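You operate a simulated robot arm through the tools that you are given. There is no shell and no other tool. Be economical: measure what you need, move in short steps, check, and stop when the job is done.

The job below is to be done with a simulated robot arm. You get a single attempt, and the scene is never put back.

## Task
Push the wide green drawer shut. Put the small green box on the front corner of the work table away on the top of the blue bench. Open the fridge door, take the blue bottle on the work table and put it away on the upper shelf of the fridge and shut the door again. Do these in any order. Set down upright: blue bottle.

It is judged by the outcome, as a careful person would: the job done as asked, and still so three seconds after it is handed in. It fails if anything else is knocked over, pushed out of place, dropped, spilled or broken.

## Robot
A 6-joint arm with a two-finger parallel gripper on a trunk, on a base that drives. Base frame: it is fixed to the floor where the robot stands at the start and does not move with it; the origin is under the middle of the robot, x ahead of it, y to its left, z up. Units: m, rad, N and s.
With the tool pointing down near the work surface it reaches from about 0.16 to 0.66 m from the robot's upright axis, wherever it stands. Its first joint turns from -2.897 to 2.897 rad. Places, roughly: blue bottle [-2.5, -6, 1]; fridge door [-2.1, -8.8, 0.7]; small green box [-3.25, -5.75, 1]; top of the blue bench [-2, 1.6, 0.8]; upper shelf of the fridge [-1.9, -9, 0.8]; wide green drawer [0.6, 0.1, 0.7]. Payload 4.1 kg.
Tool frame: the origin (TCP) lies between the finger pads and is the grasp point; the fingertips stand 0.023 m ahead of it; z points along the fingers, y is the line along which they close. Largest opening 0.094 m; finger width 0.038, thickness 0.01; the body of the gripper, 0.054 by 0.096 m, starts 0.039 m behind the TCP.
Orientation is told as [roll, pitch, yaw] about the base's x, y, z axes, in that order, counted from this pose: with the fingers straight down and closing along the base's y, the tool's x points along the base's -x, its y along +y and its z along -z.

## Interface
- The arm moves only by the tool apply_moves. Its argument "series" is a list of rows, each a list of 7 numbers: the shift along the tool's x, y, z in m, then the turn, a rotation vector about the tool's x, y, z in rad, then the opening, from 0 (shut) to 1 (fully open). In form: [[dx, dy, dz, wx, wy, wz, grip], ...]. A call has 1 to 20 rows; each row shifts and turns the commanded pose from where the row before left it, along the tool's axes as they then stand. Rows are played at 5 a second. More than 0.05 m and 0.15 rad between two rows, or a gripper value outside its range, and nothing of the call is played. A pose out of reach is approached as far as the arm can. The call stops where the force on the tool passes 40 N (or 10 N more than at its start, if that is more) or the arm is blocked; 0.2 s more then pass. The fingers move at their own pace (about 0.045 m/s each) and stop on an object; they squeeze with about 24 N. The grip force told is the motor's: it shows also when the fingers shut on nothing. Time passes only in rows, and 0.2 s behind the last, so rows that do not move let the fingers close. The reply holds the time, the measured pose of the TCP, the force on the tool along the base axes, the opening and the grip force, in the units named above and with some noise, with the torque about the TCP (base axes, N m) and any sound that the robot's microphone picked up.
- Cameras (640 x 400 px; columns grow to the right, rows downward): "scene" is now at [0.0222, 0.1372, 1.3556]; the picture's right is [-0.39, -0.92, 0.00], its down [-0.72, 0.30, -0.63] and it looks along [0.58, -0.24, -0.78] (base axes); focal length 281 px, centre (320, 200). "wrist" rides on the gripper at [0.086, 0.016, -0.074] in the tool frame; the picture's right is [-0.18, 0.98, 0.00], its down [-0.58, -0.11, -0.81] and it looks along [-0.79, -0.15, 0.59] (tool axes); focal length 243 px, centre (320, 200). There is no depth. A picture from a camera that has moved, and an enlarged one, comes with that camera's place and axes in the base frame and with its lens. The place of the scene camera against the robot may be out by one fixed shift of up to 0.018 m in any direction.
- camera(camera): a new picture of that camera. It takes no simulated time.
- slide_trunk(by): slides the trunk up (or, below 0, down) by that many m; the arm and the scene camera ride with it, the base frame stays. It gives what a move gives, with no picture.
- steer(legs): drives the robot by 1 to 6 legs, each [ahead, turn to the left] in m and rad, along the robot's own axes; the way and the turn of a leg run together, so that a leg with both is an arc; at most 1.5 m and 3.142 rad a leg. The arm and the cameras ride along, it lands a little off, and it stops where it bumps. It gives what a move gives.
- head_to(pan, tilt): turns the head with the scene camera to pan (to the left, within 2.705 rad either way) and tilt (down, from -0.506 to 1.204), counted from straight ahead of the robot. It gives what a move gives.
- zoom(camera, box): a new picture of the part [left, top, right, bottom] of that camera's present view, enlarged. It takes no simulated time.
- job_done(): hands the job in; it is judged then, once.

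Work in short steps. Places have to be worked out from the pictures, the camera data and where the tool is seen: move nearer, look again, correct. Check each grasp and each placing, and mend what went wrong. You have 165 turns and 128 pictures in all, those below and enlarged ones among them. Open the gripper and draw the arm clear of the work before you hand the job in, unless the task says otherwise; then end with one line.

The tools are called after "Emit:" as name(argument=value, ...) on one line, values as JSON. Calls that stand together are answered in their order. apply_moves: Moves the arm, as the interface text tells. Its arguments: {"type":"object","properties":{"series":{"type":"array","items":{"type":"array","items":{"type":"number"}}}},"required":["series"]} The other tools are called the same way: slide_trunk (by) slides the trunk up or down; steer (legs) drives the base; head_to (pan, tilt) turns the head that bears the scene camera; camera (camera) takes a picture; zoom (camera, box) takes an enlarged picture of a part of a camera's view; job_done () hands the job in.

At the start:

```text
clock: 0.0
tool_pos: [0.4283, -0.1323, 0.9425]
tcp_rot: [-0.001, 0.0, -0.001]
wrist_force: [0.4, 0.2, -0.4]
torque: [-0.01, -0.04, -0.03]
opening: 0.094
finger_force: 0.0
trunk travel left (down, up): [-0.325, 0.265]
robot x, y, heading: [0.0001, -0.0012, -0.003]
head pan, tilt: [-0.398, 0.894]
```

scene: 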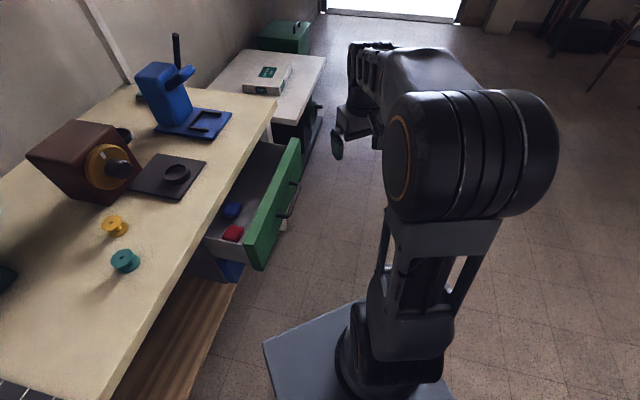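
wrist: 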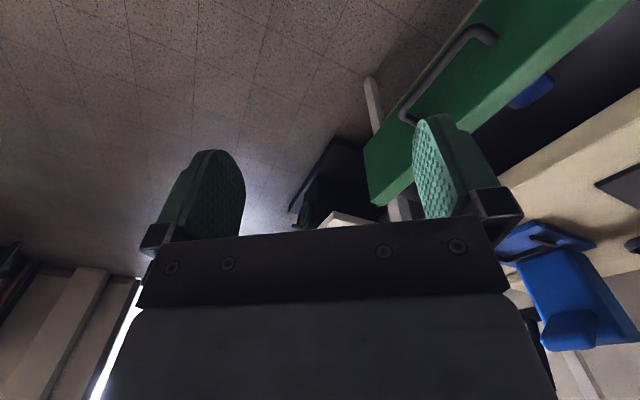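

I'll start by looking at the drawer more squarely with the head.

Emit:
head_to(pan=0.5, tilt=0.9)

Emit:
camera(camera="scene")

Emit:
zoom(camera="wrist", box=[340, 0, 640, 280])

```text
clock: 1.2
tool_pos: [0.428, -0.1321, 0.942]
tcp_rot: [0.0, -0.001, -0.001]
wrist_force: [-0.3, 0.5, 0.5]
torque: [-0.01, 0.01, -0.03]
opening: 0.0941
finger_force: 0.0
trunk travel left (down, up): [-0.325, 0.265]
robot x, y, heading: [-0.0019, -0.0019, 0.002]
head pan, tilt: [0.499, 0.901]
```

```text
125 pictures are left
camera scene: at [0.0186, 0.2027, 1.3551], right [0.48, -0.88, 0.0], down [-0.69, -0.37, -0.62], along [0.55, 0.3, -0.78], focal length 281 px, centre (320, 200)
```

scene: 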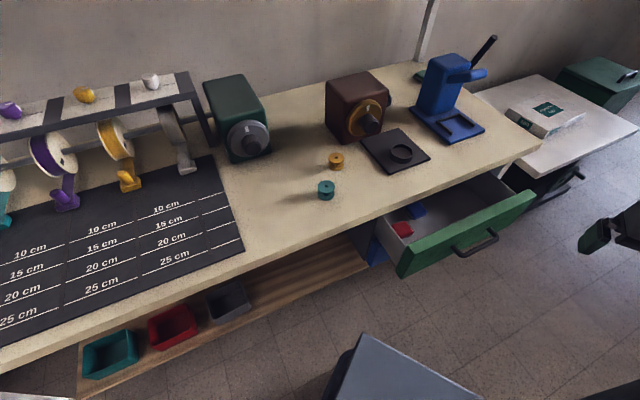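

```text
1.43 times, centred on (490, 140) of wrist
camera zoom: at [0.3423, -0.1173, 1.0164], right [0.18, 0.98, 0.0], down [0.58, -0.11, 0.81], along [0.79, -0.15, -0.59], focal length 347 px, centre (77, 286)
```

zoom: 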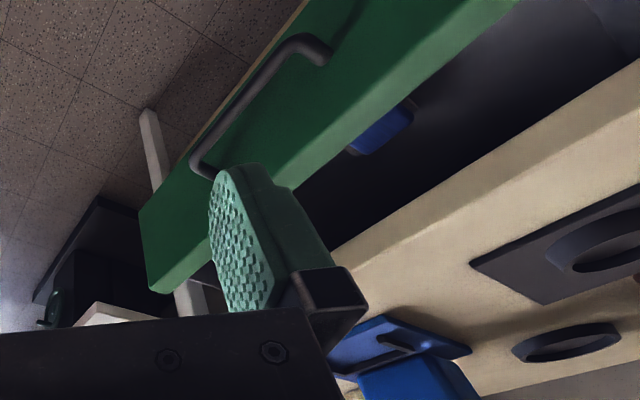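

The drawer front runs diagonally (far top corner ≈(0.77,-0.09), near ≈(0.43,0.19), z≈0.74), so pushing it shut means going along about (0.61,0.79). I'll reposition the robot to stand square to the drawer, swinging the arm out over free floor.

Emit:
steer(legs=[[0, -0.91], [0.38, 0], [0, 1.82]])

Emit:
head_to(pan=0.0, tilt=0.8)

Emit:
camera(camera="scene")

Emit:
camera(camera="wrist")

```text
clock: 10.4
tool_pos: [0.5924, -0.0351, 0.9426]
tcp_rot: [0.001, 0.0, 0.933]
wrist_force: [0.4, -0.5, 0.5]
torque: [-0.02, -0.01, -0.05]
opening: 0.0941
finger_force: 0.1
trunk travel left (down, up): [-0.325, 0.265]
robot x, y, heading: [0.2311, -0.299, 0.933]
head pan, tilt: [0.499, 0.901]
```

```text
clock: 11.3
tool_pos: [0.5923, -0.0349, 0.9423]
tcp_rot: [0.001, 0.001, 0.933]
wrist_force: [0.3, 0.2, 0.1]
torque: [-0.01, -0.03, 0.0]
opening: 0.0943
finger_force: 0.1
trunk travel left (down, up): [-0.325, 0.265]
robot x, y, heading: [0.2318, -0.2999, 0.937]
head pan, tilt: [0.0, 0.799]
```

```text
123 pictures are left
camera scene: at [0.122, -0.1821, 1.363], right [0.8, -0.6, 0.0], down [-0.43, -0.58, -0.7], along [0.42, 0.56, -0.72], focal length 281 px, centre (320, 200)
```

scene: 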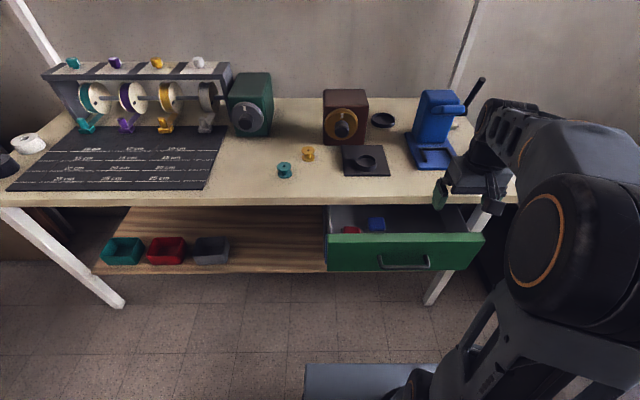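

```text
122 pictures are left
camera wrist: at [0.5288, -0.0943, 1.0164], right [-0.68, 0.73, 0.0], down [0.43, 0.4, 0.81], along [0.59, 0.55, -0.59], focal length 243 px, centre (320, 200)
```

wrist: 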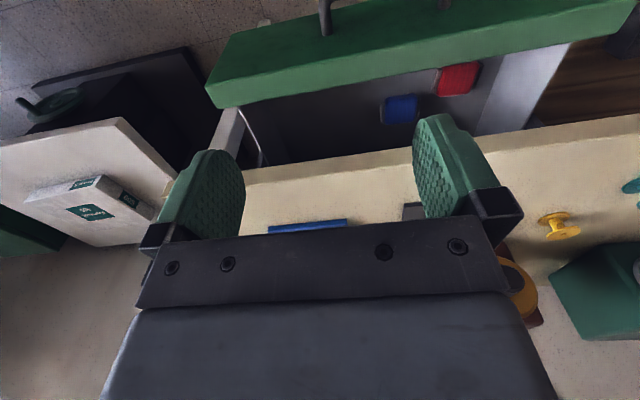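

The picture is now square: the panel spans z≈0.55–0.74, with the handle low at ~0.6. I'll back off slightly, close and tilt the tool 60° towards the drawer.

Emit:
steer(legs=[[-0.15, 0]])

Emit:
apply_moves(series=[[0, 0, 0, 0, -0.15, 0, 0], [0, 0, 0, 0, -0.15, 0, 0], [0, 0, 0, 0, -0.15, 0, 0], [0, 0, 0, 0, -0.15, 0, 0], [0, 0, 0, 0, -0.15, 0, 0], [0, 0, 0, 0, -0.15, 0, 0], [0, 0, 0, 0, -0.15, 0, 0], [0, 0, 0, 0, 0, 0, 0]])

Emit:
slide_trunk(by=-0.24)

Emit:
camera(camera="scene")

Emit:
camera(camera="wrist")

```text
clock: 12.7
tool_pos: [0.5039, -0.1545, 0.9418]
tcp_rot: [-0.001, 0.0, 0.932]
wrist_force: [0.7, 0.1, -0.7]
torque: [-0.04, 0.02, 0.01]
opening: 0.0939
finger_force: 0.0
trunk travel left (down, up): [-0.325, 0.265]
robot x, y, heading: [0.1438, -0.4162, 0.933]
head pan, tilt: [0.0, 0.799]
```

```text
clock: 14.5
tool_pos: [0.5027, -0.1551, 0.9413]
tcp_rot: [0.0, -1.05, 0.931]
wrist_force: [0.0, -0.3, 0.3]
torque: [-0.01, -0.03, -0.02]
opening: 0.0001
finger_force: 24.0
trunk travel left (down, up): [-0.325, 0.265]
robot x, y, heading: [0.1413, -0.424, 0.931]
head pan, tilt: [0.0, 0.799]
```

```text
clock: 17.0
tool_pos: [0.5033, -0.1552, 0.7019]
tcp_rot: [0.0, -1.05, 0.933]
wrist_force: [-0.2, -0.5, 0.1]
torque: [0.0, 0.0, -0.04]
opening: 0.0
finger_force: 24.6
trunk travel left (down, up): [-0.085, 0.505]
robot x, y, heading: [0.1382, -0.4175, 0.932]
head pan, tilt: [0.0, 0.799]
```

```text
121 pictures are left
camera scene: at [0.032, -0.3032, 1.1231], right [0.8, -0.6, 0.0], down [-0.43, -0.58, -0.7], along [0.42, 0.56, -0.72], focal length 281 px, centre (320, 200)
```

scene: 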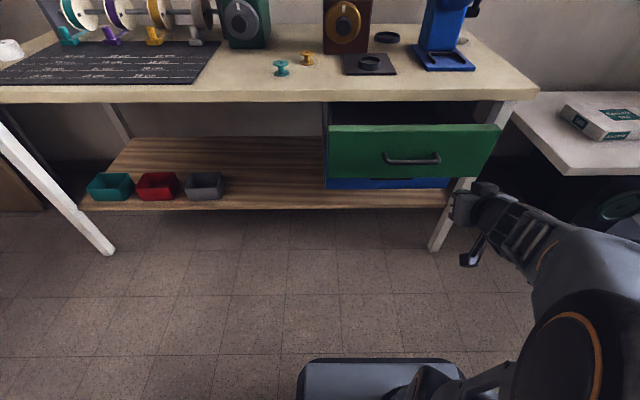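

```text
120 pictures are left
camera wrist: at [0.4262, -0.2324, 0.664], right [-0.73, 0.66, 0.16], down [-0.16, -0.39, 0.91], along [0.66, 0.64, 0.39], focal length 243 px, centre (320, 200)
```

wrist: 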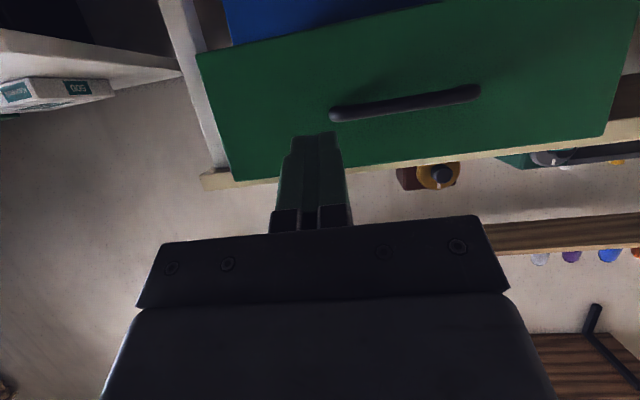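

Tip at z≈0.69 level with the panel's upper half but near the handle's end; shift 5 cm right and advance 16 cm.

Emit:
apply_moves(series=[[0, -0.025, 0, 0, 0, 0, 0], [0, -0.025, 0, 0, 0, 0, 0], [-0.0199, 0, 0.0347, 0, 0, 0, 0], [-0.0199, 0, 0.0347, 0, 0, 0, 0], [-0.0199, 0, 0.0347, 0, 0, 0, 0], [-0.0199, 0, 0.0347, 0, 0, 0, 0]])

Emit:
camera(camera="wrist")

Emit:
camera(camera="scene")

```text
clock: 18.4
tool_pos: [0.6392, -0.0552, 0.7013]
tcp_rot: [0.0, -1.049, 0.931]
wrist_force: [0.5, 0.1, 0.4]
torque: [0.0, -0.02, 0.0]
opening: 0.0
finger_force: 24.0
trunk travel left (down, up): [-0.085, 0.505]
robot x, y, heading: [0.1457, -0.4174, 0.934]
head pan, tilt: [0.0, 0.799]
```

```text
119 pictures are left
camera wrist: at [0.5618, -0.1332, 0.6638], right [-0.73, 0.66, 0.16], down [-0.16, -0.39, 0.91], along [0.66, 0.64, 0.39], focal length 243 px, centre (320, 200)
```

wrist: 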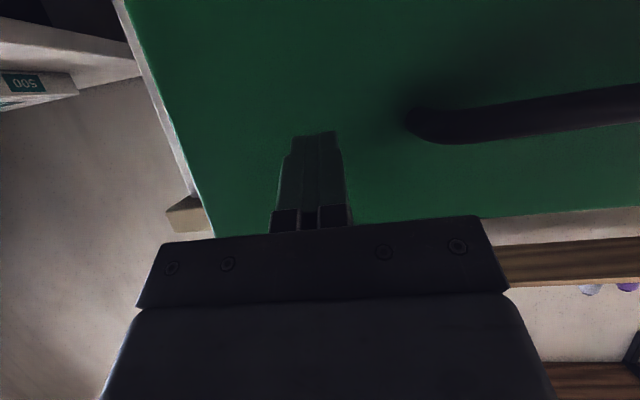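

```text
118 pictures are left
camera scene: at [0.0319, -0.3034, 1.123], right [0.8, -0.6, 0.0], down [-0.43, -0.58, -0.7], along [0.42, 0.56, -0.72], focal length 281 px, centre (320, 200)
```

scene: 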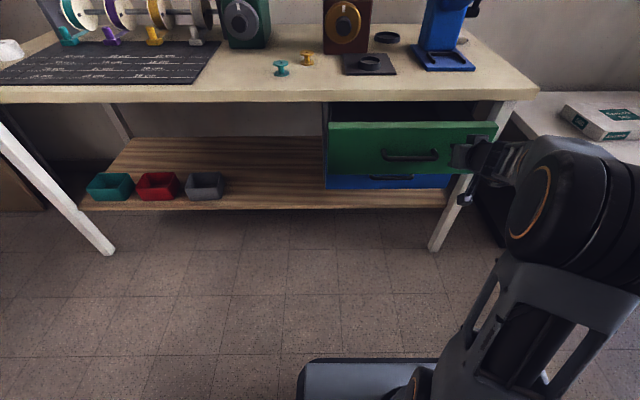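

The drawer has just begun to move. Keep pushing in small steps.

Emit:
apply_moves(series=[[-0.0149, 0, 0.026, 0, 0, 0, 0], [-0.0149, 0, 0.026, 0, 0, 0, 0], [-0.0149, 0, 0.026, 0, 0, 0, 0], [-0.0149, 0, 0.026, 0, 0, 0, 0]])

Emit:
camera(camera="scene")

```text
clock: 19.4
tool_pos: [0.7035, 0.0307, 0.702]
tcp_rot: [-0.002, -1.045, 0.938]
wrist_force: [-23.8, -20.4, 7.3]
torque: [0.26, -0.32, 0.22]
opening: 0.0
finger_force: 24.2
trunk travel left (down, up): [-0.085, 0.505]
robot x, y, heading: [0.1432, -0.4186, 0.93]
head pan, tilt: [0.0, 0.799]
stopped in row 4: the force on the tool passed its limit (the readings are from after the stop); the commanded pose is now the measured one
```

```text
117 pictures are left
camera scene: at [0.0296, -0.3055, 1.1232], right [0.8, -0.6, 0.0], down [-0.43, -0.57, -0.7], along [0.42, 0.56, -0.71], focal length 281 px, centre (320, 200)
```

scene: 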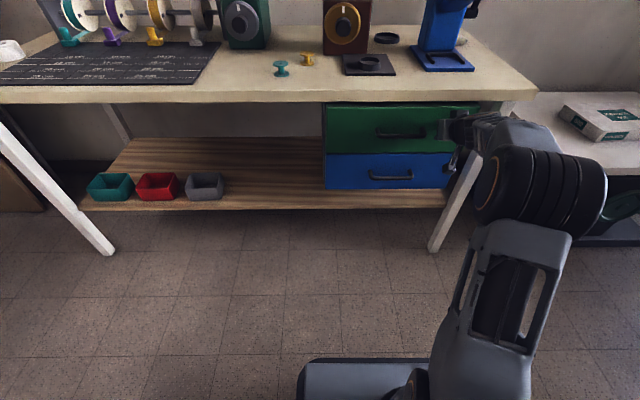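

The green front now looks flush with the blue one below. Retreat and check at higher zoom.

Emit:
apply_moves(series=[[0.0149, 0, -0.026, 0, 0, 0, 0], [0.0199, 0, -0.0347, 0, 0, 0, 0], [0.0199, 0, -0.0347, 0, 0, 0, 0], [0.0199, 0, -0.0347, 0, 0, 0, 0], [0.0199, 0, -0.0347, 0, 0, 0, 0], [0.0199, 0, -0.0347, 0, 0, 0, 0]])

Emit:
zoom(camera="scene", box=[300, 80, 540, 230])

```text
clock: 20.8
tool_pos: [0.5682, -0.1514, 0.7014]
tcp_rot: [0.003, -1.039, 0.936]
wrist_force: [0.4, -0.5, -0.1]
torque: [-0.03, 0.01, 0.01]
opening: 0.0
finger_force: 24.6
trunk travel left (down, up): [-0.085, 0.505]
robot x, y, heading: [0.1411, -0.4176, 0.928]
head pan, tilt: [0.0, 0.799]
```

```text
2.67 times, centred on (420, 155) of scene
camera zoom: at [0.0323, -0.3031, 1.123], right [0.8, -0.6, 0.0], down [-0.43, -0.57, -0.7], along [0.42, 0.56, -0.72], focal length 749 px, centre (53, 320)
```

zoom: 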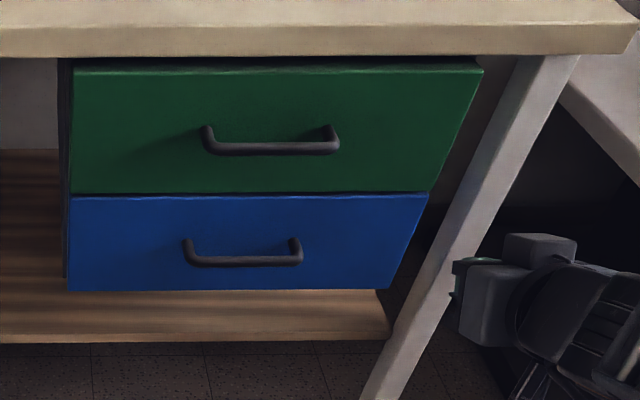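

The drawer is shut. Now return the tool to pointing down, raise the trunk, and look around behind for a route.

Emit:
apply_moves(series=[[0, 0, 0, 0, 0.15, 0, 0.5], [0, 0, 0, 0, 0.15, 0, 0.5], [0, 0, 0, 0, 0.15, 0, 0.5], [0, 0, 0, 0, 0.15, 0, 0.5], [0, 0, 0, 0, 0.15, 0, 0.5], [0, 0, 0, 0, 0.15, 0, 0.5], [0, 0, 0, 0, 0.139, 0, 0.5]])

Emit:
slide_trunk(by=0.3)

Emit:
head_to(pan=-2.5, tilt=0.25)

Emit:
camera(camera="scene")

Emit:
head_to(pan=2.5, tilt=0.25)

Emit:
camera(camera="scene")

```text
clock: 22.4
tool_pos: [0.57, -0.1519, 0.7021]
tcp_rot: [0.0, -0.001, 0.936]
wrist_force: [-0.5, 0.0, -0.1]
torque: [-0.03, 0.01, -0.02]
opening: 0.0471
finger_force: 0.1
trunk travel left (down, up): [-0.085, 0.505]
robot x, y, heading: [0.1426, -0.4211, 0.926]
head pan, tilt: [0.0, 0.799]
```

```text
clock: 25.4
tool_pos: [0.5693, -0.1509, 1.0024]
tcp_rot: [0.001, -0.002, 0.937]
wrist_force: [0.9, 0.3, 1.2]
torque: [0.0, 0.01, -0.02]
opening: 0.0468
finger_force: 0.0
trunk travel left (down, up): [-0.385, 0.205]
robot x, y, heading: [0.141, -0.4182, 0.93]
head pan, tilt: [0.0, 0.799]
```

```text
clock: 27.7
tool_pos: [0.569, -0.1509, 1.0022]
tcp_rot: [0.002, -0.001, 0.935]
wrist_force: [-0.9, 0.5, 0.7]
torque: [0.05, 0.02, 0.0]
opening: 0.0471
finger_force: 0.0
trunk travel left (down, up): [-0.385, 0.205]
robot x, y, heading: [0.1418, -0.4193, 0.931]
head pan, tilt: [-2.499, 0.25]
```

```text
115 pictures are left
camera scene: at [-0.0159, -0.4613, 1.4721], right [-1.0, 0.0, 0.0], down [0.0, 0.25, -0.97], along [0.0, -0.97, -0.25], focal length 281 px, centre (320, 200)
```

scene: 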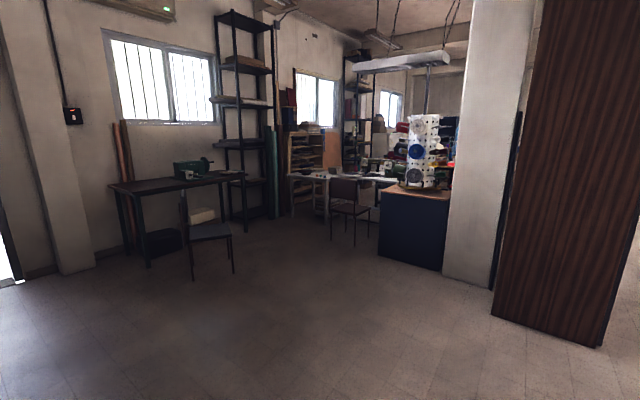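

```text
clock: 31.6
tool_pos: [0.5686, -0.1495, 1.0015]
tcp_rot: [0.002, -0.001, 0.935]
wrist_force: [-0.7, -0.3, 0.2]
torque: [0.06, 0.0, 0.02]
opening: 0.0467
finger_force: 0.1
trunk travel left (down, up): [-0.385, 0.205]
robot x, y, heading: [0.1423, -0.4217, 0.93]
head pan, tilt: [2.499, 0.25]
```

```text
114 pictures are left
camera scene: at [-0.1057, -0.3944, 1.4721], right [-0.28, 0.96, 0.0], down [0.24, 0.07, -0.97], along [-0.93, -0.28, -0.25], focal length 281 px, centre (320, 200)
```

scene: 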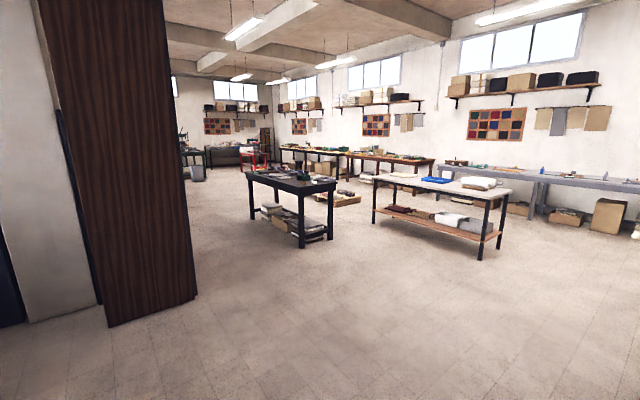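

Behind me: a wooden panel at about (-1.4…-1.95, -2.1…-2.5), a black table around (-3.2,-1.6)–(-4.1,-2.8), and desks to the south-east. The western gap looks like the way. Tuck the arm in and drive to about (-2.4,-1.2).

Emit:
apply_moves(series=[[0.05, 0, 0, 0, 0, 0, 0.5], [0.05, 0, 0, 0, 0, 0, 0.5], [0.05, 0, 0, 0, 0, 0, 0.5]])

Emit:
steer(legs=[[0, 2.51], [1.3, 0], [1.3, 0]])

Emit:
head_to(pan=0.9, tilt=0.3)

Emit:
camera(camera="scene")

```text
clock: 32.4
tool_pos: [0.4788, -0.273, 1.0015]
tcp_rot: [0.001, -0.002, 0.937]
wrist_force: [0.6, 0.8, 0.7]
torque: [-0.02, 0.01, -0.01]
opening: 0.047
finger_force: 0.1
trunk travel left (down, up): [-0.385, 0.205]
robot x, y, heading: [0.1385, -0.4189, 0.934]
head pan, tilt: [2.499, 0.25]
```

```text
clock: 51.0
tool_pos: [-2.7316, -1.0412, 1.0028]
tcp_rot: [0.003, -0.001, -2.861]
wrist_force: [-0.1, -0.2, 0.5]
torque: [0.01, -0.01, 0.01]
opening: 0.047
finger_force: 0.0
trunk travel left (down, up): [-0.385, 0.205]
robot x, y, heading: [-2.3703, -1.1313, -2.868]
head pan, tilt: [2.499, 0.25]
```

```text
clock: 52.7
tool_pos: [-2.7324, -1.04, 1.0026]
tcp_rot: [0.001, -0.003, -2.86]
wrist_force: [-0.3, 0.1, -0.9]
torque: [0.0, -0.02, 0.0]
opening: 0.047
finger_force: 0.1
trunk travel left (down, up): [-0.385, 0.205]
robot x, y, heading: [-2.3758, -1.1297, -2.864]
head pan, tilt: [0.901, 0.3]
```

```text
113 pictures are left
camera scene: at [-2.2948, -1.3606, 1.4674], right [-0.92, 0.38, 0.0], down [0.11, 0.27, -0.96], along [-0.37, -0.88, -0.3], focal length 281 px, centre (320, 200)
```

scene: 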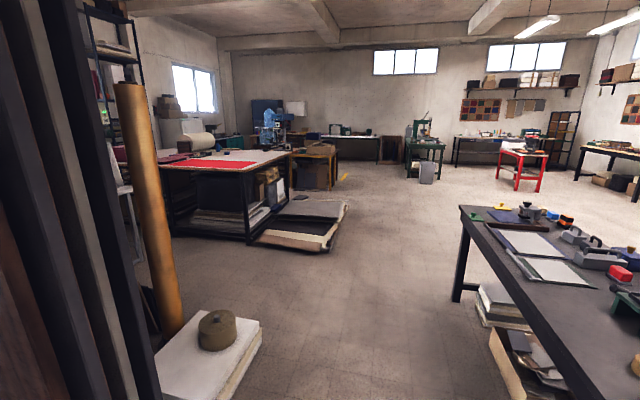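

Corridor is open to the south-west. Zoom on the table with the red mat, likely the work table.

Emit:
zoom(camera="scene", box=[130, 80, 450, 280])

```text
2.00 times, centred on (290, 180) of scene
camera zoom: at [-2.2948, -1.3606, 1.4674], right [-0.92, 0.38, 0.0], down [0.11, 0.27, -0.96], along [-0.37, -0.88, -0.3], focal length 562 px, centre (380, 240)
```

zoom: 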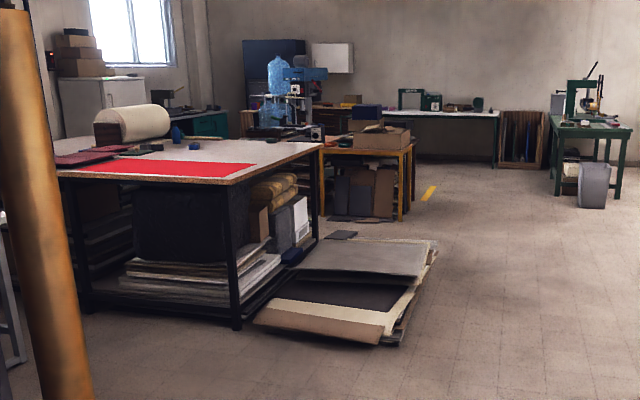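

Blue bottle visible at ≈(-2.54,-5.95) on that table; fridge is the white unit behind. Floor boards lie along the table's west side, so I'll go round. First leg down the corridor to about (-3.2,-2.9).

Emit:
steer(legs=[[0, 0.86], [1.0, 0], [0.95, 0]])

Emit:
head_to(pan=0.2, tilt=0.3)

Emit:
camera(camera="scene")

```text
clock: 64.6
tool_pos: [-3.5249, -3.0928, 1.0031]
tcp_rot: [0.001, -0.002, -2.014]
wrist_force: [0.3, 0.6, 0.3]
torque: [-0.03, 0.01, -0.06]
opening: 0.0471
finger_force: 0.1
trunk travel left (down, up): [-0.385, 0.205]
robot x, y, heading: [-3.2167, -2.8851, -2.019]
head pan, tilt: [0.901, 0.3]
```

```text
clock: 65.7
tool_pos: [-3.5241, -3.0931, 1.0014]
tcp_rot: [0.001, -0.001, -2.012]
wrist_force: [0.0, -0.2, -0.3]
torque: [-0.04, -0.01, 0.0]
opening: 0.0469
finger_force: 0.0
trunk travel left (down, up): [-0.385, 0.205]
robot x, y, heading: [-3.2209, -2.8834, -2.019]
head pan, tilt: [0.201, 0.3]
```

```text
111 pictures are left
camera scene: at [-3.0539, -2.9931, 1.4674], right [-0.97, 0.24, 0.0], down [0.07, 0.29, -0.96], along [-0.23, -0.93, -0.3], focal length 281 px, centre (320, 200)
```

scene: 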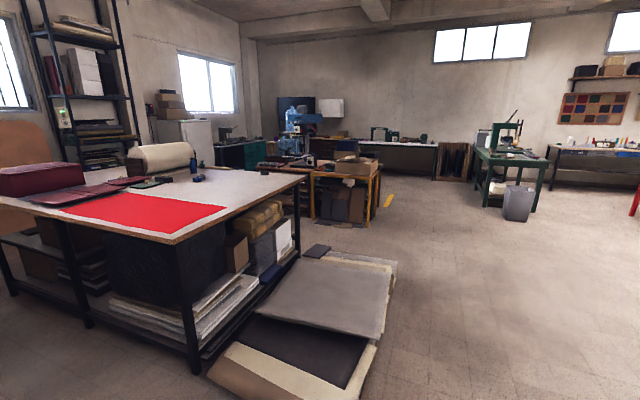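

Emit:
zoom(camera="scene", box=[120, 100, 440, 300])

```text
2.00 times, centred on (280, 200) of scene
camera zoom: at [-3.0539, -2.9931, 1.4674], right [-0.97, 0.24, 0.0], down [0.07, 0.29, -0.96], along [-0.23, -0.93, -0.3], focal length 562 px, centre (400, 200)
```

zoom: 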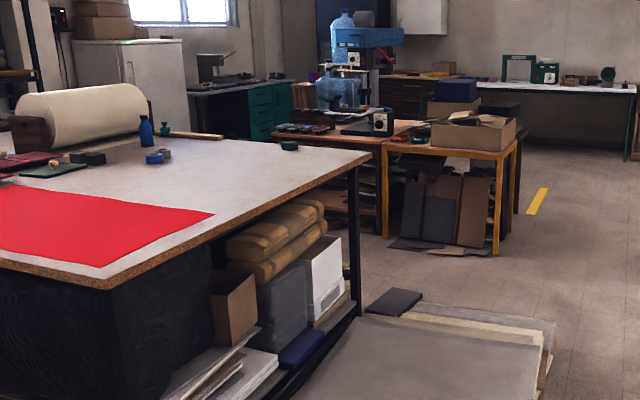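

I see the bottle, the green box near the far-right corner, and the white fridge. Zoom further on fridge and the passage.

Emit:
zoom(camera="scene", box=[130, 100, 290, 200])

Emit:
zoom(camera="scene", box=[240, 110, 400, 210])

```text
4.00 times, centred on (210, 150) of scene
camera zoom: at [-3.0539, -2.9931, 1.4674], right [-0.97, 0.24, 0.0], down [0.07, 0.29, -0.96], along [-0.23, -0.93, -0.3], focal length 1124 px, centre (760, 400)
```

zoom: 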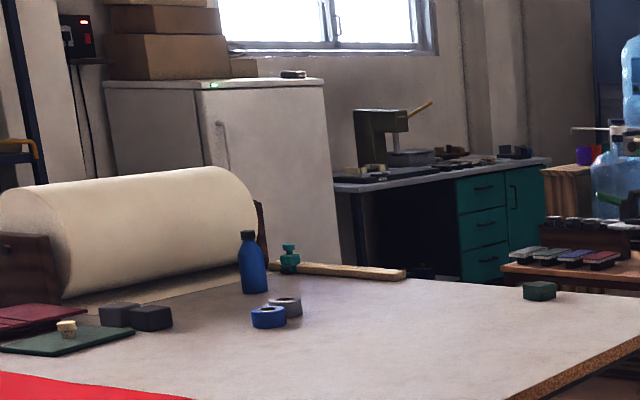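

```text
4.00 times, centred on (320, 160) of scene
camera zoom: at [-3.0539, -2.9931, 1.4674], right [-0.97, 0.24, 0.0], down [0.07, 0.29, -0.96], along [-0.23, -0.93, -0.3], focal length 1124 px, centre (320, 360)
```

zoom: 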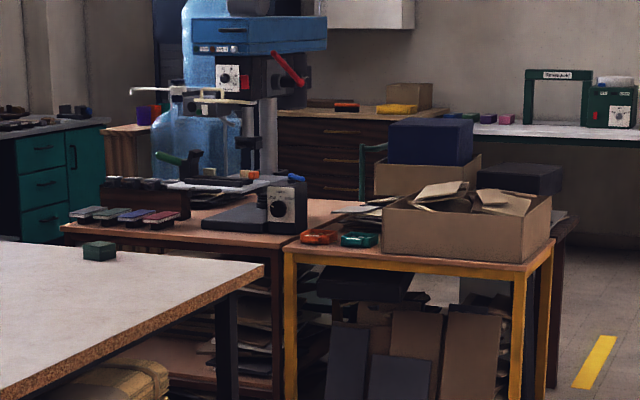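

Passage between the boards and the orange table is ~0.8 m, robot base ~0.52 m: feasible. Drive to the entrance at (-5.2,-5.25) and face along it.

Emit:
steer(legs=[[0, -0.258], [1.5, 0], [1.5, 0], [0, 1.65]])

Emit:
head_to(pan=0.0, tilt=0.5)

Emit:
camera(camera="scene")

```text
clock: 85.0
tool_pos: [-5.0215, -5.4922, 1.0014]
tcp_rot: [0.0, -0.001, -0.634]
wrist_force: [0.5, -0.4, -0.3]
torque: [0.0, 0.03, -0.01]
opening: 0.0473
finger_force: 0.1
trunk travel left (down, up): [-0.385, 0.205]
robot x, y, heading: [-5.1713, -5.1573, -0.64]
head pan, tilt: [0.201, 0.3]
```

```text
clock: 85.7
tool_pos: [-5.0232, -5.4921, 1.0014]
tcp_rot: [0.0, -0.001, -0.633]
wrist_force: [0.0, 0.1, -0.1]
torque: [-0.01, -0.01, -0.02]
opening: 0.0471
finger_force: 0.0
trunk travel left (down, up): [-0.385, 0.205]
robot x, y, heading: [-5.1706, -5.1552, -0.641]
head pan, tilt: [0.0, 0.499]
```

```text
107 pictures are left
camera scene: at [-5.0324, -5.0385, 1.4491], right [-0.6, -0.8, 0.0], down [-0.38, 0.29, -0.88], along [0.7, -0.52, -0.48], focal length 281 px, centre (320, 200)
```

scene: 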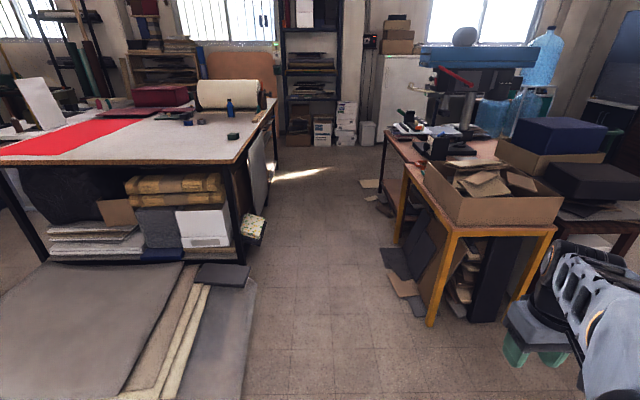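

The passage is clear and ~0.95 m wide. Drive through on heading ≈-0.53 to about (-3.6,-6.07), then look again.

Emit:
steer(legs=[[0, 0.11], [0.9, 0], [0.9, 0]])

Emit:
head_to(pan=0.0, tilt=0.45)

Emit:
camera(camera="scene")

```text
clock: 95.2
tool_pos: [-3.4426, -6.3793, 1.0022]
tcp_rot: [0.001, -0.001, -0.525]
wrist_force: [0.4, 0.0, -0.6]
torque: [-0.03, 0.02, 0.03]
opening: 0.0472
finger_force: 0.0
trunk travel left (down, up): [-0.385, 0.205]
robot x, y, heading: [-3.6266, -6.0605, -0.528]
head pan, tilt: [0.0, 0.499]
```

```text
clock: 95.9
tool_pos: [-3.4426, -6.379, 1.0012]
tcp_rot: [0.0, -0.002, -0.526]
wrist_force: [-0.8, -0.3, -0.5]
torque: [-0.03, 0.03, 0.02]
opening: 0.0473
finger_force: 0.1
trunk travel left (down, up): [-0.385, 0.205]
robot x, y, heading: [-3.629, -6.0612, -0.53]
head pan, tilt: [0.0, 0.45]
```

```text
106 pictures are left
camera scene: at [-3.5016, -5.9316, 1.4535], right [-0.51, -0.86, 0.0], down [-0.38, 0.22, -0.9], along [0.78, -0.46, -0.44], focal length 281 px, centre (320, 200)
```

scene: 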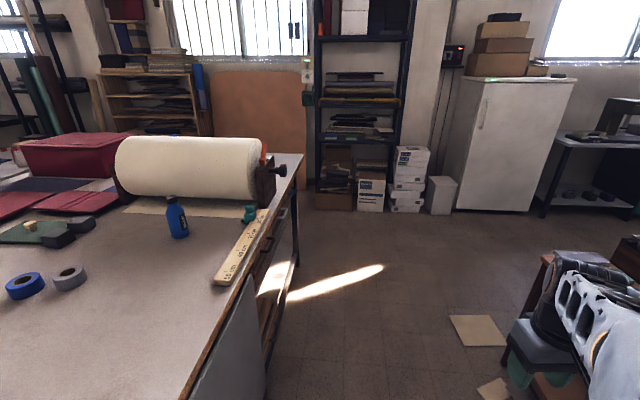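

Clear view: fridge front from ≈(-1.93,-8.57) to ≈(-2.34,-9.2), handle on its left at z≈1.0, hinge at right. Drive along the table edge to about (-2.4,-6.98) and face the fridge.

Emit:
steer(legs=[[0, -0.112], [1.5, 0], [0, -0.95]])

Emit:
head_to(pan=0.1, tilt=0.35)

Emit:
camera(camera="scene")

```text
clock: 106.2
tool_pos: [-2.6188, -7.2738, 1.0024]
tcp_rot: [0.0, -0.001, -1.576]
wrist_force: [-0.1, -0.4, 0.2]
torque: [0.0, -0.03, 0.02]
opening: 0.047
finger_force: 0.0
trunk travel left (down, up): [-0.385, 0.205]
robot x, y, heading: [-2.4297, -6.9542, -1.585]
head pan, tilt: [0.0, 0.45]
```

```text
clock: 106.9
tool_pos: [-2.6169, -7.2743, 1.0018]
tcp_rot: [0.001, -0.001, -1.574]
wrist_force: [0.0, 0.4, -0.2]
torque: [-0.02, 0.0, 0.0]
opening: 0.0472
finger_force: 0.1
trunk travel left (down, up): [-0.385, 0.205]
robot x, y, heading: [-2.4304, -6.9531, -1.582]
head pan, tilt: [0.099, 0.351]
```

```text
105 pictures are left
camera scene: at [-2.2429, -6.9898, 1.4627], right [-1.0, -0.09, 0.0], down [-0.03, 0.34, -0.94], along [0.08, -0.94, -0.34], focal length 281 px, centre (320, 200)
```

scene: 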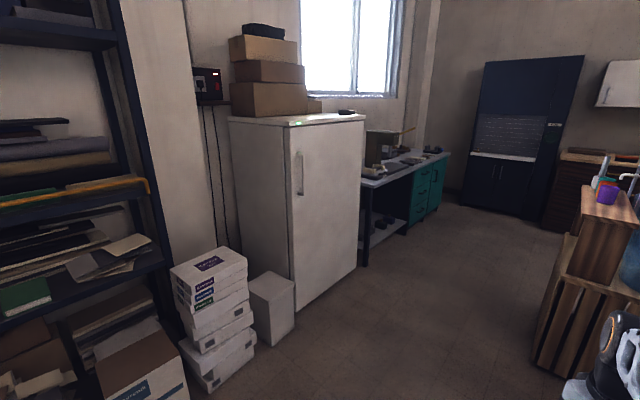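

Fridge geometry: left front edge (-1.93,-8.62), hinge edge (-2.385,-9.23), handle vertical at ≈(-1.98,-8.615), z 0.89–1.17. Drive to about (-2.42,-8.02) and face the door.

Emit:
steer(legs=[[1.06, 0.0], [0, 0.94]])

Emit:
apply_moves(series=[[-0.05, 0, 0, 0, 0, 0, 1], [-0.05, 0, 0, 0, 0, 0, 1], [-0.05, 0, 0, 0, 0, 0, 1], [-0.02, 0, 0, 0, -0.15, 0, 1], [0, 0, 0, 0, -0.15, 0, 1], [0, 0, 0, 0, -0.15, 0, 1], [0, 0, 0, 0, -0.15, 0, 1], [0, 0, 0, 0, -0.15, 0, 1], [0, 0, 0, 0, -0.15, 0, 1], [0, 0, 0, 0, -0.15, 0, 1], [0, 0, 0, 0, -0.15, 0, 1], [0, 0, 0, 0, -0.15, 0, 1], [0, 0, 0, 0, -0.15, 0, 1], [0, 0, 0, 0, -0.07, 0, 1]])

Emit:
head_to(pan=-0.2, tilt=0.55)

Emit:
camera(camera="scene")

Emit:
camera(camera="wrist")

```text
clock: 114.8
tool_pos: [-2.2903, -8.3615, 1.0019]
tcp_rot: [-0.001, -0.003, -0.628]
wrist_force: [0.1, 0.7, 0.8]
torque: [0.01, -0.02, -0.04]
opening: 0.0467
finger_force: 0.0
trunk travel left (down, up): [-0.385, 0.205]
robot x, y, heading: [-2.44, -8.0245, -0.633]
head pan, tilt: [0.099, 0.351]
```

```text
clock: 117.8
tool_pos: [-2.1546, -8.4614, 1.0032]
tcp_rot: [-3.034, -1.57, 2.405]
wrist_force: [0.4, -0.5, 0.1]
torque: [0.03, 0.02, 0.0]
opening: 0.0939
finger_force: 0.0
trunk travel left (down, up): [-0.385, 0.205]
robot x, y, heading: [-2.4414, -8.0241, -0.632]
head pan, tilt: [0.099, 0.351]
```

```text
clock: 118.6
tool_pos: [-2.1535, -8.4612, 1.002]
tcp_rot: [1.484, -1.57, -2.111]
wrist_force: [-0.6, -0.1, 0.7]
torque: [0.03, 0.03, 0.01]
opening: 0.094
finger_force: 0.2
trunk travel left (down, up): [-0.385, 0.205]
robot x, y, heading: [-2.4422, -8.0265, -0.633]
head pan, tilt: [-0.201, 0.55]
```

```text
104 pictures are left
camera scene: at [-2.3167, -7.9207, 1.4445], right [-0.74, -0.67, 0.0], down [-0.35, 0.39, -0.85], along [0.57, -0.63, -0.52], focal length 281 px, centre (320, 200)
```

scene: 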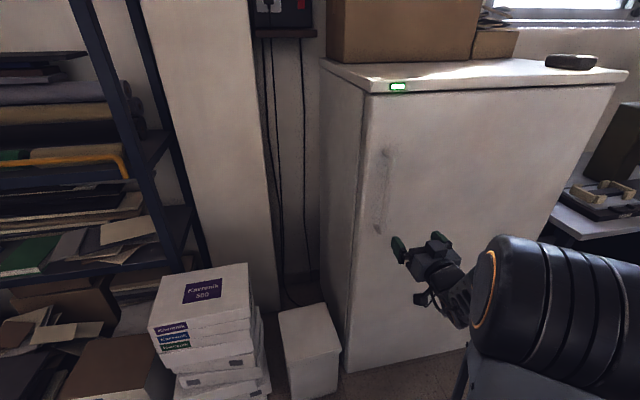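

```text
103 pictures are left
camera wrist: at [-2.2037, -8.4055, 0.9158], right [0.58, 0.8, 0.18], down [-0.72, 0.38, 0.58], along [0.39, -0.47, 0.79], focal length 243 px, centre (320, 200)
```

wrist: 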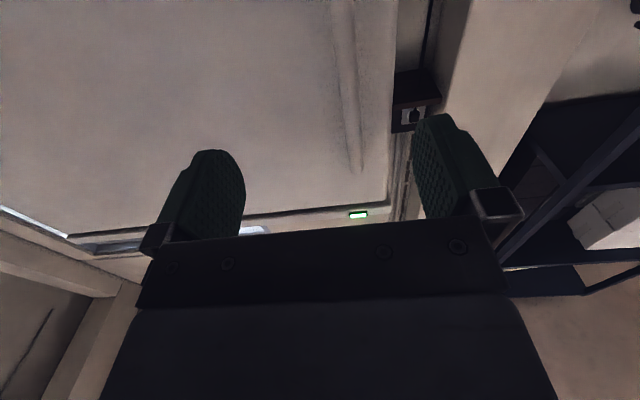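

Zoom on the handle in both views.

Emit:
zoom(camera="scene", box=[320, 120, 480, 320])

Emit:
zoom(camera="wrist", box=[240, 0, 440, 240])

```text
2.00 times, centred on (400, 220) of scene
camera zoom: at [-2.3167, -7.9207, 1.4445], right [-0.74, -0.67, 0.0], down [-0.35, 0.39, -0.85], along [0.57, -0.63, -0.52], focal length 562 px, centre (160, 160)
```

zoom: 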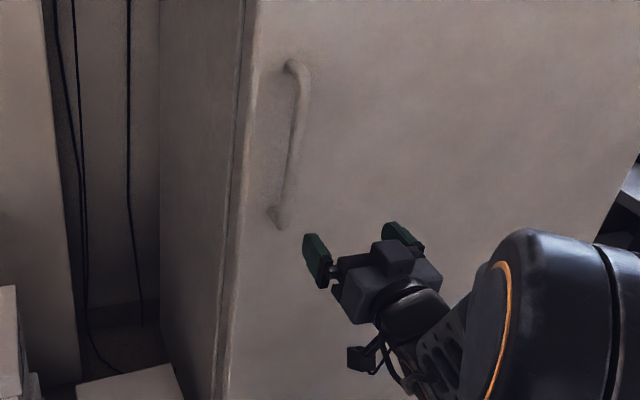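

```text
1.67 times, centred on (340, 120) of wrist
camera zoom: at [-2.2037, -8.4055, 0.9158], right [0.58, 0.8, 0.18], down [-0.72, 0.38, 0.58], along [0.39, -0.47, 0.79], focal length 404 px, centre (287, 333)
```

zoom: 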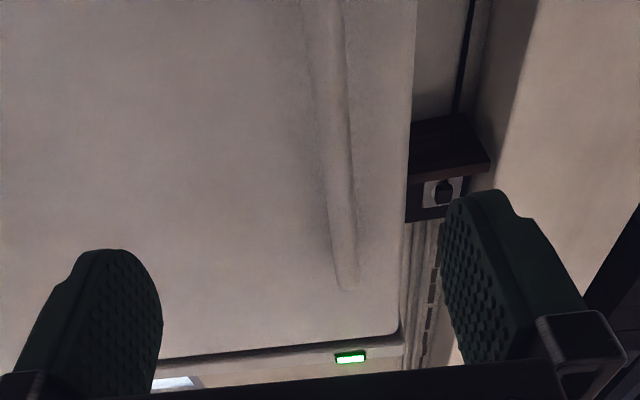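

Rays put the handle ~2 cm left of the tool centre and ~0.15 m ahead. Shift left and advance part way, then look.

Emit:
apply_moves(series=[[0, 0.02, 0.03, 0, 0, 0, 1], [0, 0, 0.04, 0, 0, 0, 1]])

Emit:
zoom(camera="scene", box=[320, 120, 480, 320])

Emit:
camera(camera="wrist")

```text
clock: 119.2
tool_pos: [-2.0845, -8.487, 1.001]
tcp_rot: [2.038, -1.569, -2.666]
wrist_force: [-1.4, -0.3, 0.6]
torque: [0.01, 0.03, -0.01]
opening: 0.0941
finger_force: 0.1
trunk travel left (down, up): [-0.385, 0.205]
robot x, y, heading: [-2.4383, -8.0261, -0.631]
head pan, tilt: [-0.201, 0.55]
```

```text
2.00 times, centred on (400, 220) of scene
camera zoom: at [-2.3167, -7.9205, 1.4444], right [-0.74, -0.67, 0.0], down [-0.35, 0.39, -0.85], along [0.57, -0.63, -0.52], focal length 562 px, centre (160, 160)
```

zoom: 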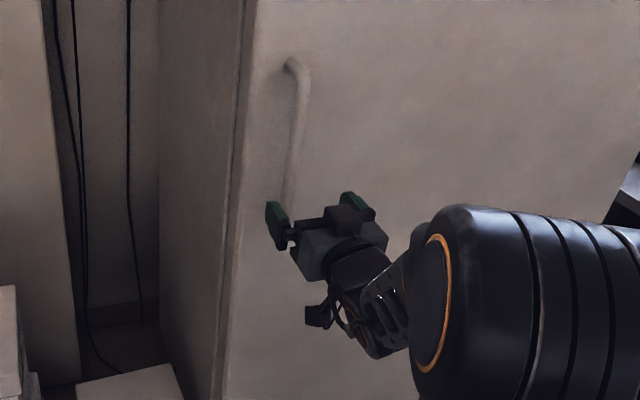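

```text
99 pictures are left
camera wrist: at [-2.1349, -8.4301, 0.9157], right [0.58, 0.8, 0.19], down [-0.72, 0.39, 0.58], along [0.39, -0.47, 0.79], focal length 243 px, centre (320, 200)
```

wrist: 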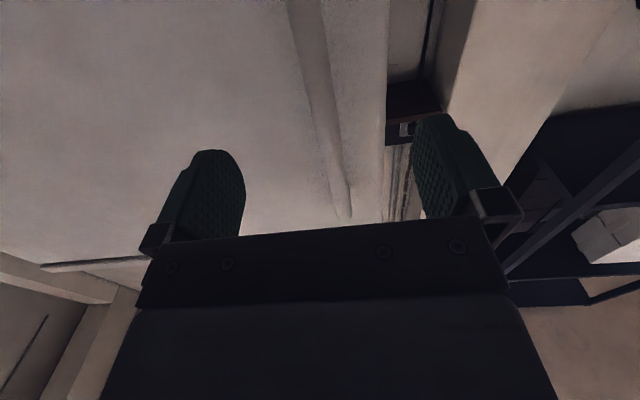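

Handle is laterally centred now. Raise 5 cm to mid-handle, advance, and close gently.

Emit:
apply_moves(series=[[-0.05, 0, 0, 0, 0, 0, 1], [0, 0, 0.04, 0, 0, 0, 1], [0, 0, 0.03, 0, 0, 0, 1], [0, 0, 0.02, 0, 0, 0, 1]])

Emit:
camera(camera="wrist")

Emit:
zoom(camera="scene", box=[340, 120, 440, 270])

```text
clock: 120.2
tool_pos: [-2.0113, -8.5396, 1.0522]
tcp_rot: [1.673, -1.567, -2.303]
wrist_force: [0.4, 0.6, 0.8]
torque: [-0.01, 0.03, 0.02]
opening: 0.094
finger_force: 0.1
trunk travel left (down, up): [-0.385, 0.205]
robot x, y, heading: [-2.4393, -8.0262, -0.631]
head pan, tilt: [-0.201, 0.55]
```

```text
98 pictures are left
camera wrist: at [-2.0612, -8.4832, 0.9651], right [0.58, 0.8, 0.19], down [-0.72, 0.39, 0.58], along [0.39, -0.47, 0.79], focal length 243 px, centre (320, 200)
```

wrist: 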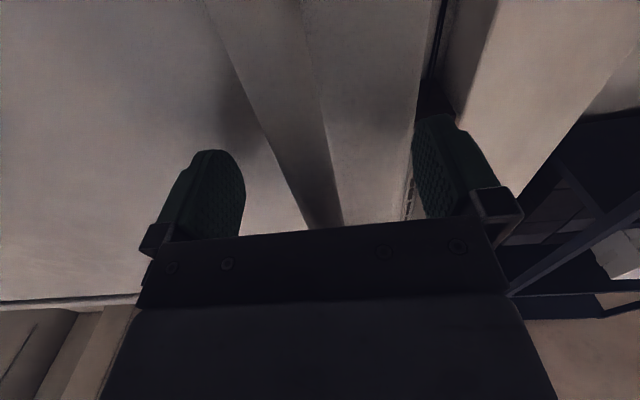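

```text
2.67 times, centred on (390, 195) of scene
camera zoom: at [-2.3167, -7.9207, 1.4444], right [-0.74, -0.67, 0.0], down [-0.35, 0.39, -0.85], along [0.57, -0.63, -0.52], focal length 749 px, centre (133, 213)
```

zoom: 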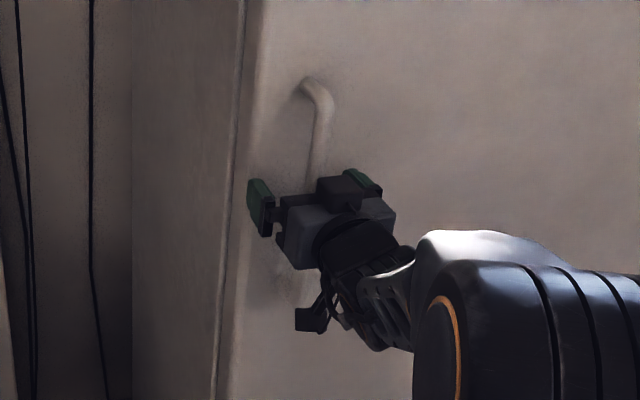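

Handle is between the fingers; advance a bit more and close.

Emit:
apply_moves(series=[[0, 0, 0.018, 0, 0, 0, 1], [0, 0, 0, 0, 0, 0, 0.4], [0, 0, 0, 0, 0, 0, 0], [0, 0, 0, 0, 0, 0, 0], [0, 0, 0, 0, 0, 0, 0], [0, 0, 0, 0, 0, 0, 0]])

```text
clock: 120.7
tool_pos: [-2.0033, -8.5455, 1.0512]
tcp_rot: [-0.148, -1.566, -0.48]
wrist_force: [-41.4, 33.0, 2.3]
torque: [-0.83, -0.79, 0.99]
opening: 0.0768
finger_force: 4.9
trunk travel left (down, up): [-0.385, 0.205]
robot x, y, heading: [-2.4411, -8.023, -0.638]
head pan, tilt: [-0.201, 0.55]
stopped in row 2: the force on the tool passed its limit (the readings are from after the stop); the commanded pose is now the measured one
```

The tips touched the door. Back off 6 mm and close.

Emit:
apply_moves(series=[[0, 0, -0.006, 0, 0, 0, 0.8], [0, 0, 0, 0, 0, 0, 0.5], [0, 0, 0, 0, 0, 0, 0], [0, 0, 0, 0, 0, 0, 0], [0, 0, 0, 0, 0, 0, 0], [0, 0, 0, 0, 0, 0, 0]])

```text
clock: 122.1
tool_pos: [-2.0043, -8.5432, 1.0479]
tcp_rot: [0.096, -1.564, -0.725]
wrist_force: [0.6, 2.7, 0.1]
torque: [0.0, 0.27, -0.05]
opening: 0.0176
finger_force: 44.7
trunk travel left (down, up): [-0.385, 0.205]
robot x, y, heading: [-2.4432, -8.0265, -0.637]
head pan, tilt: [-0.201, 0.55]
```

Handle gripped (1.8 cm). Pull along the door's arc gently.

Emit:
apply_moves(series=[[0, -0.001, -0.03, -0.041, 0, 0, 0], [0, -0.0015, -0.04, -0.055, 0, 0, 0], [0, -0.0015, -0.04, -0.055, 0, 0, 0], [0, -0.0015, -0.04, -0.055, 0, 0, 0]])

Emit:
camera(camera="scene")

```text
clock: 123.0
tool_pos: [-2.1123, -8.4911, 1.0488]
tcp_rot: [0.351, -1.561, -0.832]
wrist_force: [-7.9, -23.9, -3.9]
torque: [-0.51, 0.55, 0.24]
opening: 0.0177
finger_force: 45.4
trunk travel left (down, up): [-0.385, 0.205]
robot x, y, heading: [-2.4387, -8.0241, -0.649]
head pan, tilt: [-0.201, 0.55]
stopped in row 4: the force on the tool passed its limit (the readings are from after the stop); the commanded pose is now the measured one
```

```text
96 pictures are left
camera scene: at [-2.3159, -7.9255, 1.4446], right [-0.75, -0.66, 0.0], down [-0.35, 0.39, -0.85], along [0.57, -0.64, -0.52], focal length 281 px, centre (320, 200)
```

scene: 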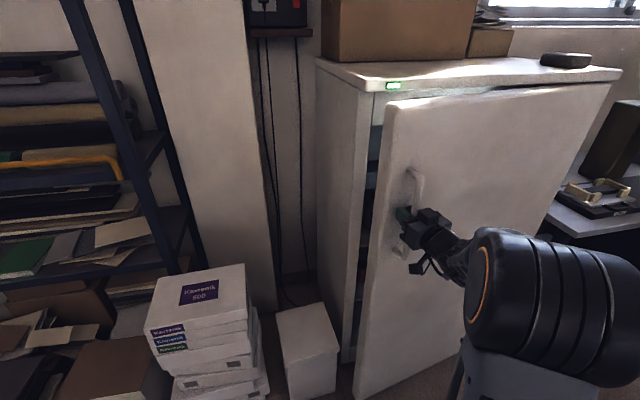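

Door is opening; the side force shows the arc is tighter than assumed (centre ≈(-2.37,-9.15), R≈0.71). Continue with the corrected arc.

Emit:
apply_moves(series=[[0, -0.0057, -0.0396, -0.056, 0, 0, 0], [0, -0.0057, -0.0396, -0.056, 0, 0, 0], [0, -0.0057, -0.0396, -0.056, 0, 0, 0], [0, -0.0057, -0.0396, -0.056, 0, 0, 0]])

```text
clock: 124.0
tool_pos: [-2.2662, -8.4522, 1.0479]
tcp_rot: [0.517, -1.555, -0.772]
wrist_force: [-2.6, -23.9, -28.6]
torque: [-1.61, -0.35, 0.34]
opening: 0.0177
finger_force: 45.2
trunk travel left (down, up): [-0.385, 0.205]
robot x, y, heading: [-2.4425, -8.0244, -0.643]
head pan, tilt: [-0.201, 0.55]
```

Tracking well. Four more arc steps with a slight inward bias.

Emit:
apply_moves(series=[[0, -0.011, -0.0396, -0.056, 0, 0, 0], [0, -0.0059, -0.0396, -0.056, 0, 0, 0], [0, -0.0059, -0.0396, -0.056, 0, 0, 0], [0, -0.0059, -0.0396, -0.056, 0, 0, 0]])

Emit:
camera(camera="scene")

```text
clock: 125.0
tool_pos: [-2.429, -8.4504, 1.0504]
tcp_rot: [0.973, -1.562, -1.002]
wrist_force: [-2.5, 12.1, -36.5]
torque: [-1.77, -0.97, -0.33]
opening: 0.018
finger_force: 45.1
trunk travel left (down, up): [-0.385, 0.205]
robot x, y, heading: [-2.4382, -8.0246, -0.639]
head pan, tilt: [-0.201, 0.55]
```

```text
95 pictures are left
camera scene: at [-2.3173, -7.922, 1.4445], right [-0.75, -0.67, 0.0], down [-0.35, 0.39, -0.85], along [0.57, -0.64, -0.52], focal length 281 px, centre (320, 200)
```

scene: 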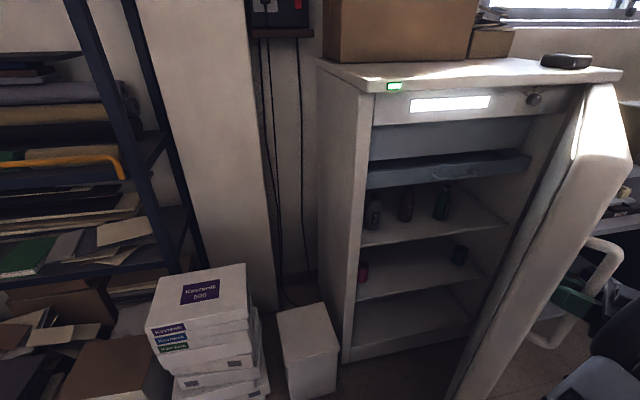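

Door is ~36° open and the shelves are visible. Release the handle and withdraw along the tool, then I'll back the base off to give the door room.

Emit:
apply_moves(series=[[0, 0, 0, 0, 0, 0, 1], [0, 0, 0, 0, 0, 0, 1], [0, 0, 0, 0, 0, 0, 1], [0, 0, 0, 0, 0, 0, 1], [0, 0, -0.03, 0, 0, 0, 1], [0, 0, -0.03, 0, 0, 0, 1], [0, 0, -0.03, 0, 0, 0, 1]])

Emit:
camera(camera="scene")

```text
clock: 126.6
tool_pos: [-2.4859, -8.4556, 1.0349]
tcp_rot: [0.31, -1.558, -0.342]
wrist_force: [-0.3, 0.1, 0.0]
torque: [0.01, 0.03, 0.0]
opening: 0.094
finger_force: 0.0
out of reach, approached as far as the arm can: row 6, 7
trunk travel left (down, up): [-0.385, 0.205]
robot x, y, heading: [-2.4426, -8.0237, -0.638]
head pan, tilt: [-0.201, 0.55]
```

```text
94 pictures are left
camera scene: at [-2.3166, -7.9214, 1.4445], right [-0.75, -0.67, 0.0], down [-0.35, 0.39, -0.85], along [0.57, -0.64, -0.52], focal length 281 px, centre (320, 200)
```

scene: 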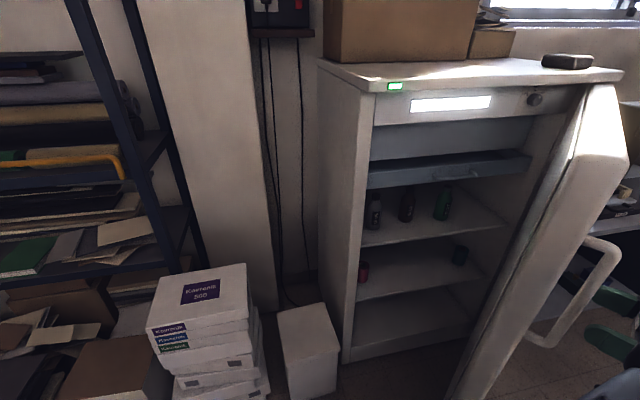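

Released. Back the base up 0.22 m to clear the door's swing and reorient the tool straight ahead.

Emit:
steer(legs=[[-0.22, 0]])

Emit:
apply_moves(series=[[0, 0.02, 0, 0.12, 0, 0, 0], [0, 0.03, 0, 0.12, 0, 0, 0], [0, 0.03, 0, 0.12, 0, 0, 0], [0, 0.03, 0, 0.12, 0, 0, 0], [0, 0.03, 0, 0.12, 0, 0, 0], [0, 0.03, 0, 0, 0, 0, 0]])

Emit:
head_to(pan=-0.35, tilt=0.6)

Emit:
camera(camera="scene")

```text
clock: 128.2
tool_pos: [-2.6619, -8.3223, 1.0355]
tcp_rot: [0.323, -1.557, -0.357]
wrist_force: [0.2, -1.3, -1.0]
torque: [0.02, 0.01, 0.03]
opening: 0.094
finger_force: 0.1
trunk travel left (down, up): [-0.385, 0.205]
robot x, y, heading: [-2.6144, -7.8908, -0.637]
head pan, tilt: [-0.201, 0.55]
```

```text
clock: 129.7
tool_pos: [-2.6178, -8.1782, 1.0425]
tcp_rot: [-0.249, -1.556, -0.386]
wrist_force: [-0.1, 0.4, -0.4]
torque: [-0.02, -0.01, 0.0]
opening: 0.0
finger_force: 24.1
out of reach, approached as far as the arm can: row 6
trunk travel left (down, up): [-0.385, 0.205]
robot x, y, heading: [-2.6161, -7.8907, -0.643]
head pan, tilt: [-0.201, 0.55]
```

```text
clock: 130.3
tool_pos: [-2.6178, -8.1784, 1.0419]
tcp_rot: [-0.27, -1.557, -0.362]
wrist_force: [0.7, -0.3, 0.5]
torque: [0.02, 0.0, 0.02]
opening: 0.0
finger_force: 23.9
trunk travel left (down, up): [-0.385, 0.205]
robot x, y, heading: [-2.618, -7.8934, -0.633]
head pan, tilt: [-0.351, 0.6]
```

```text
93 pictures are left
camera scene: at [-2.505, -7.7962, 1.4399], right [-0.84, -0.55, 0.0], down [-0.31, 0.47, -0.83], along [0.45, -0.69, -0.56], focal length 281 px, centre (320, 200)
```

scene: 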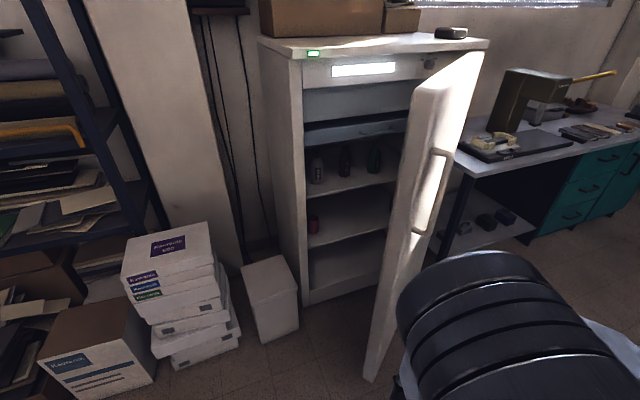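

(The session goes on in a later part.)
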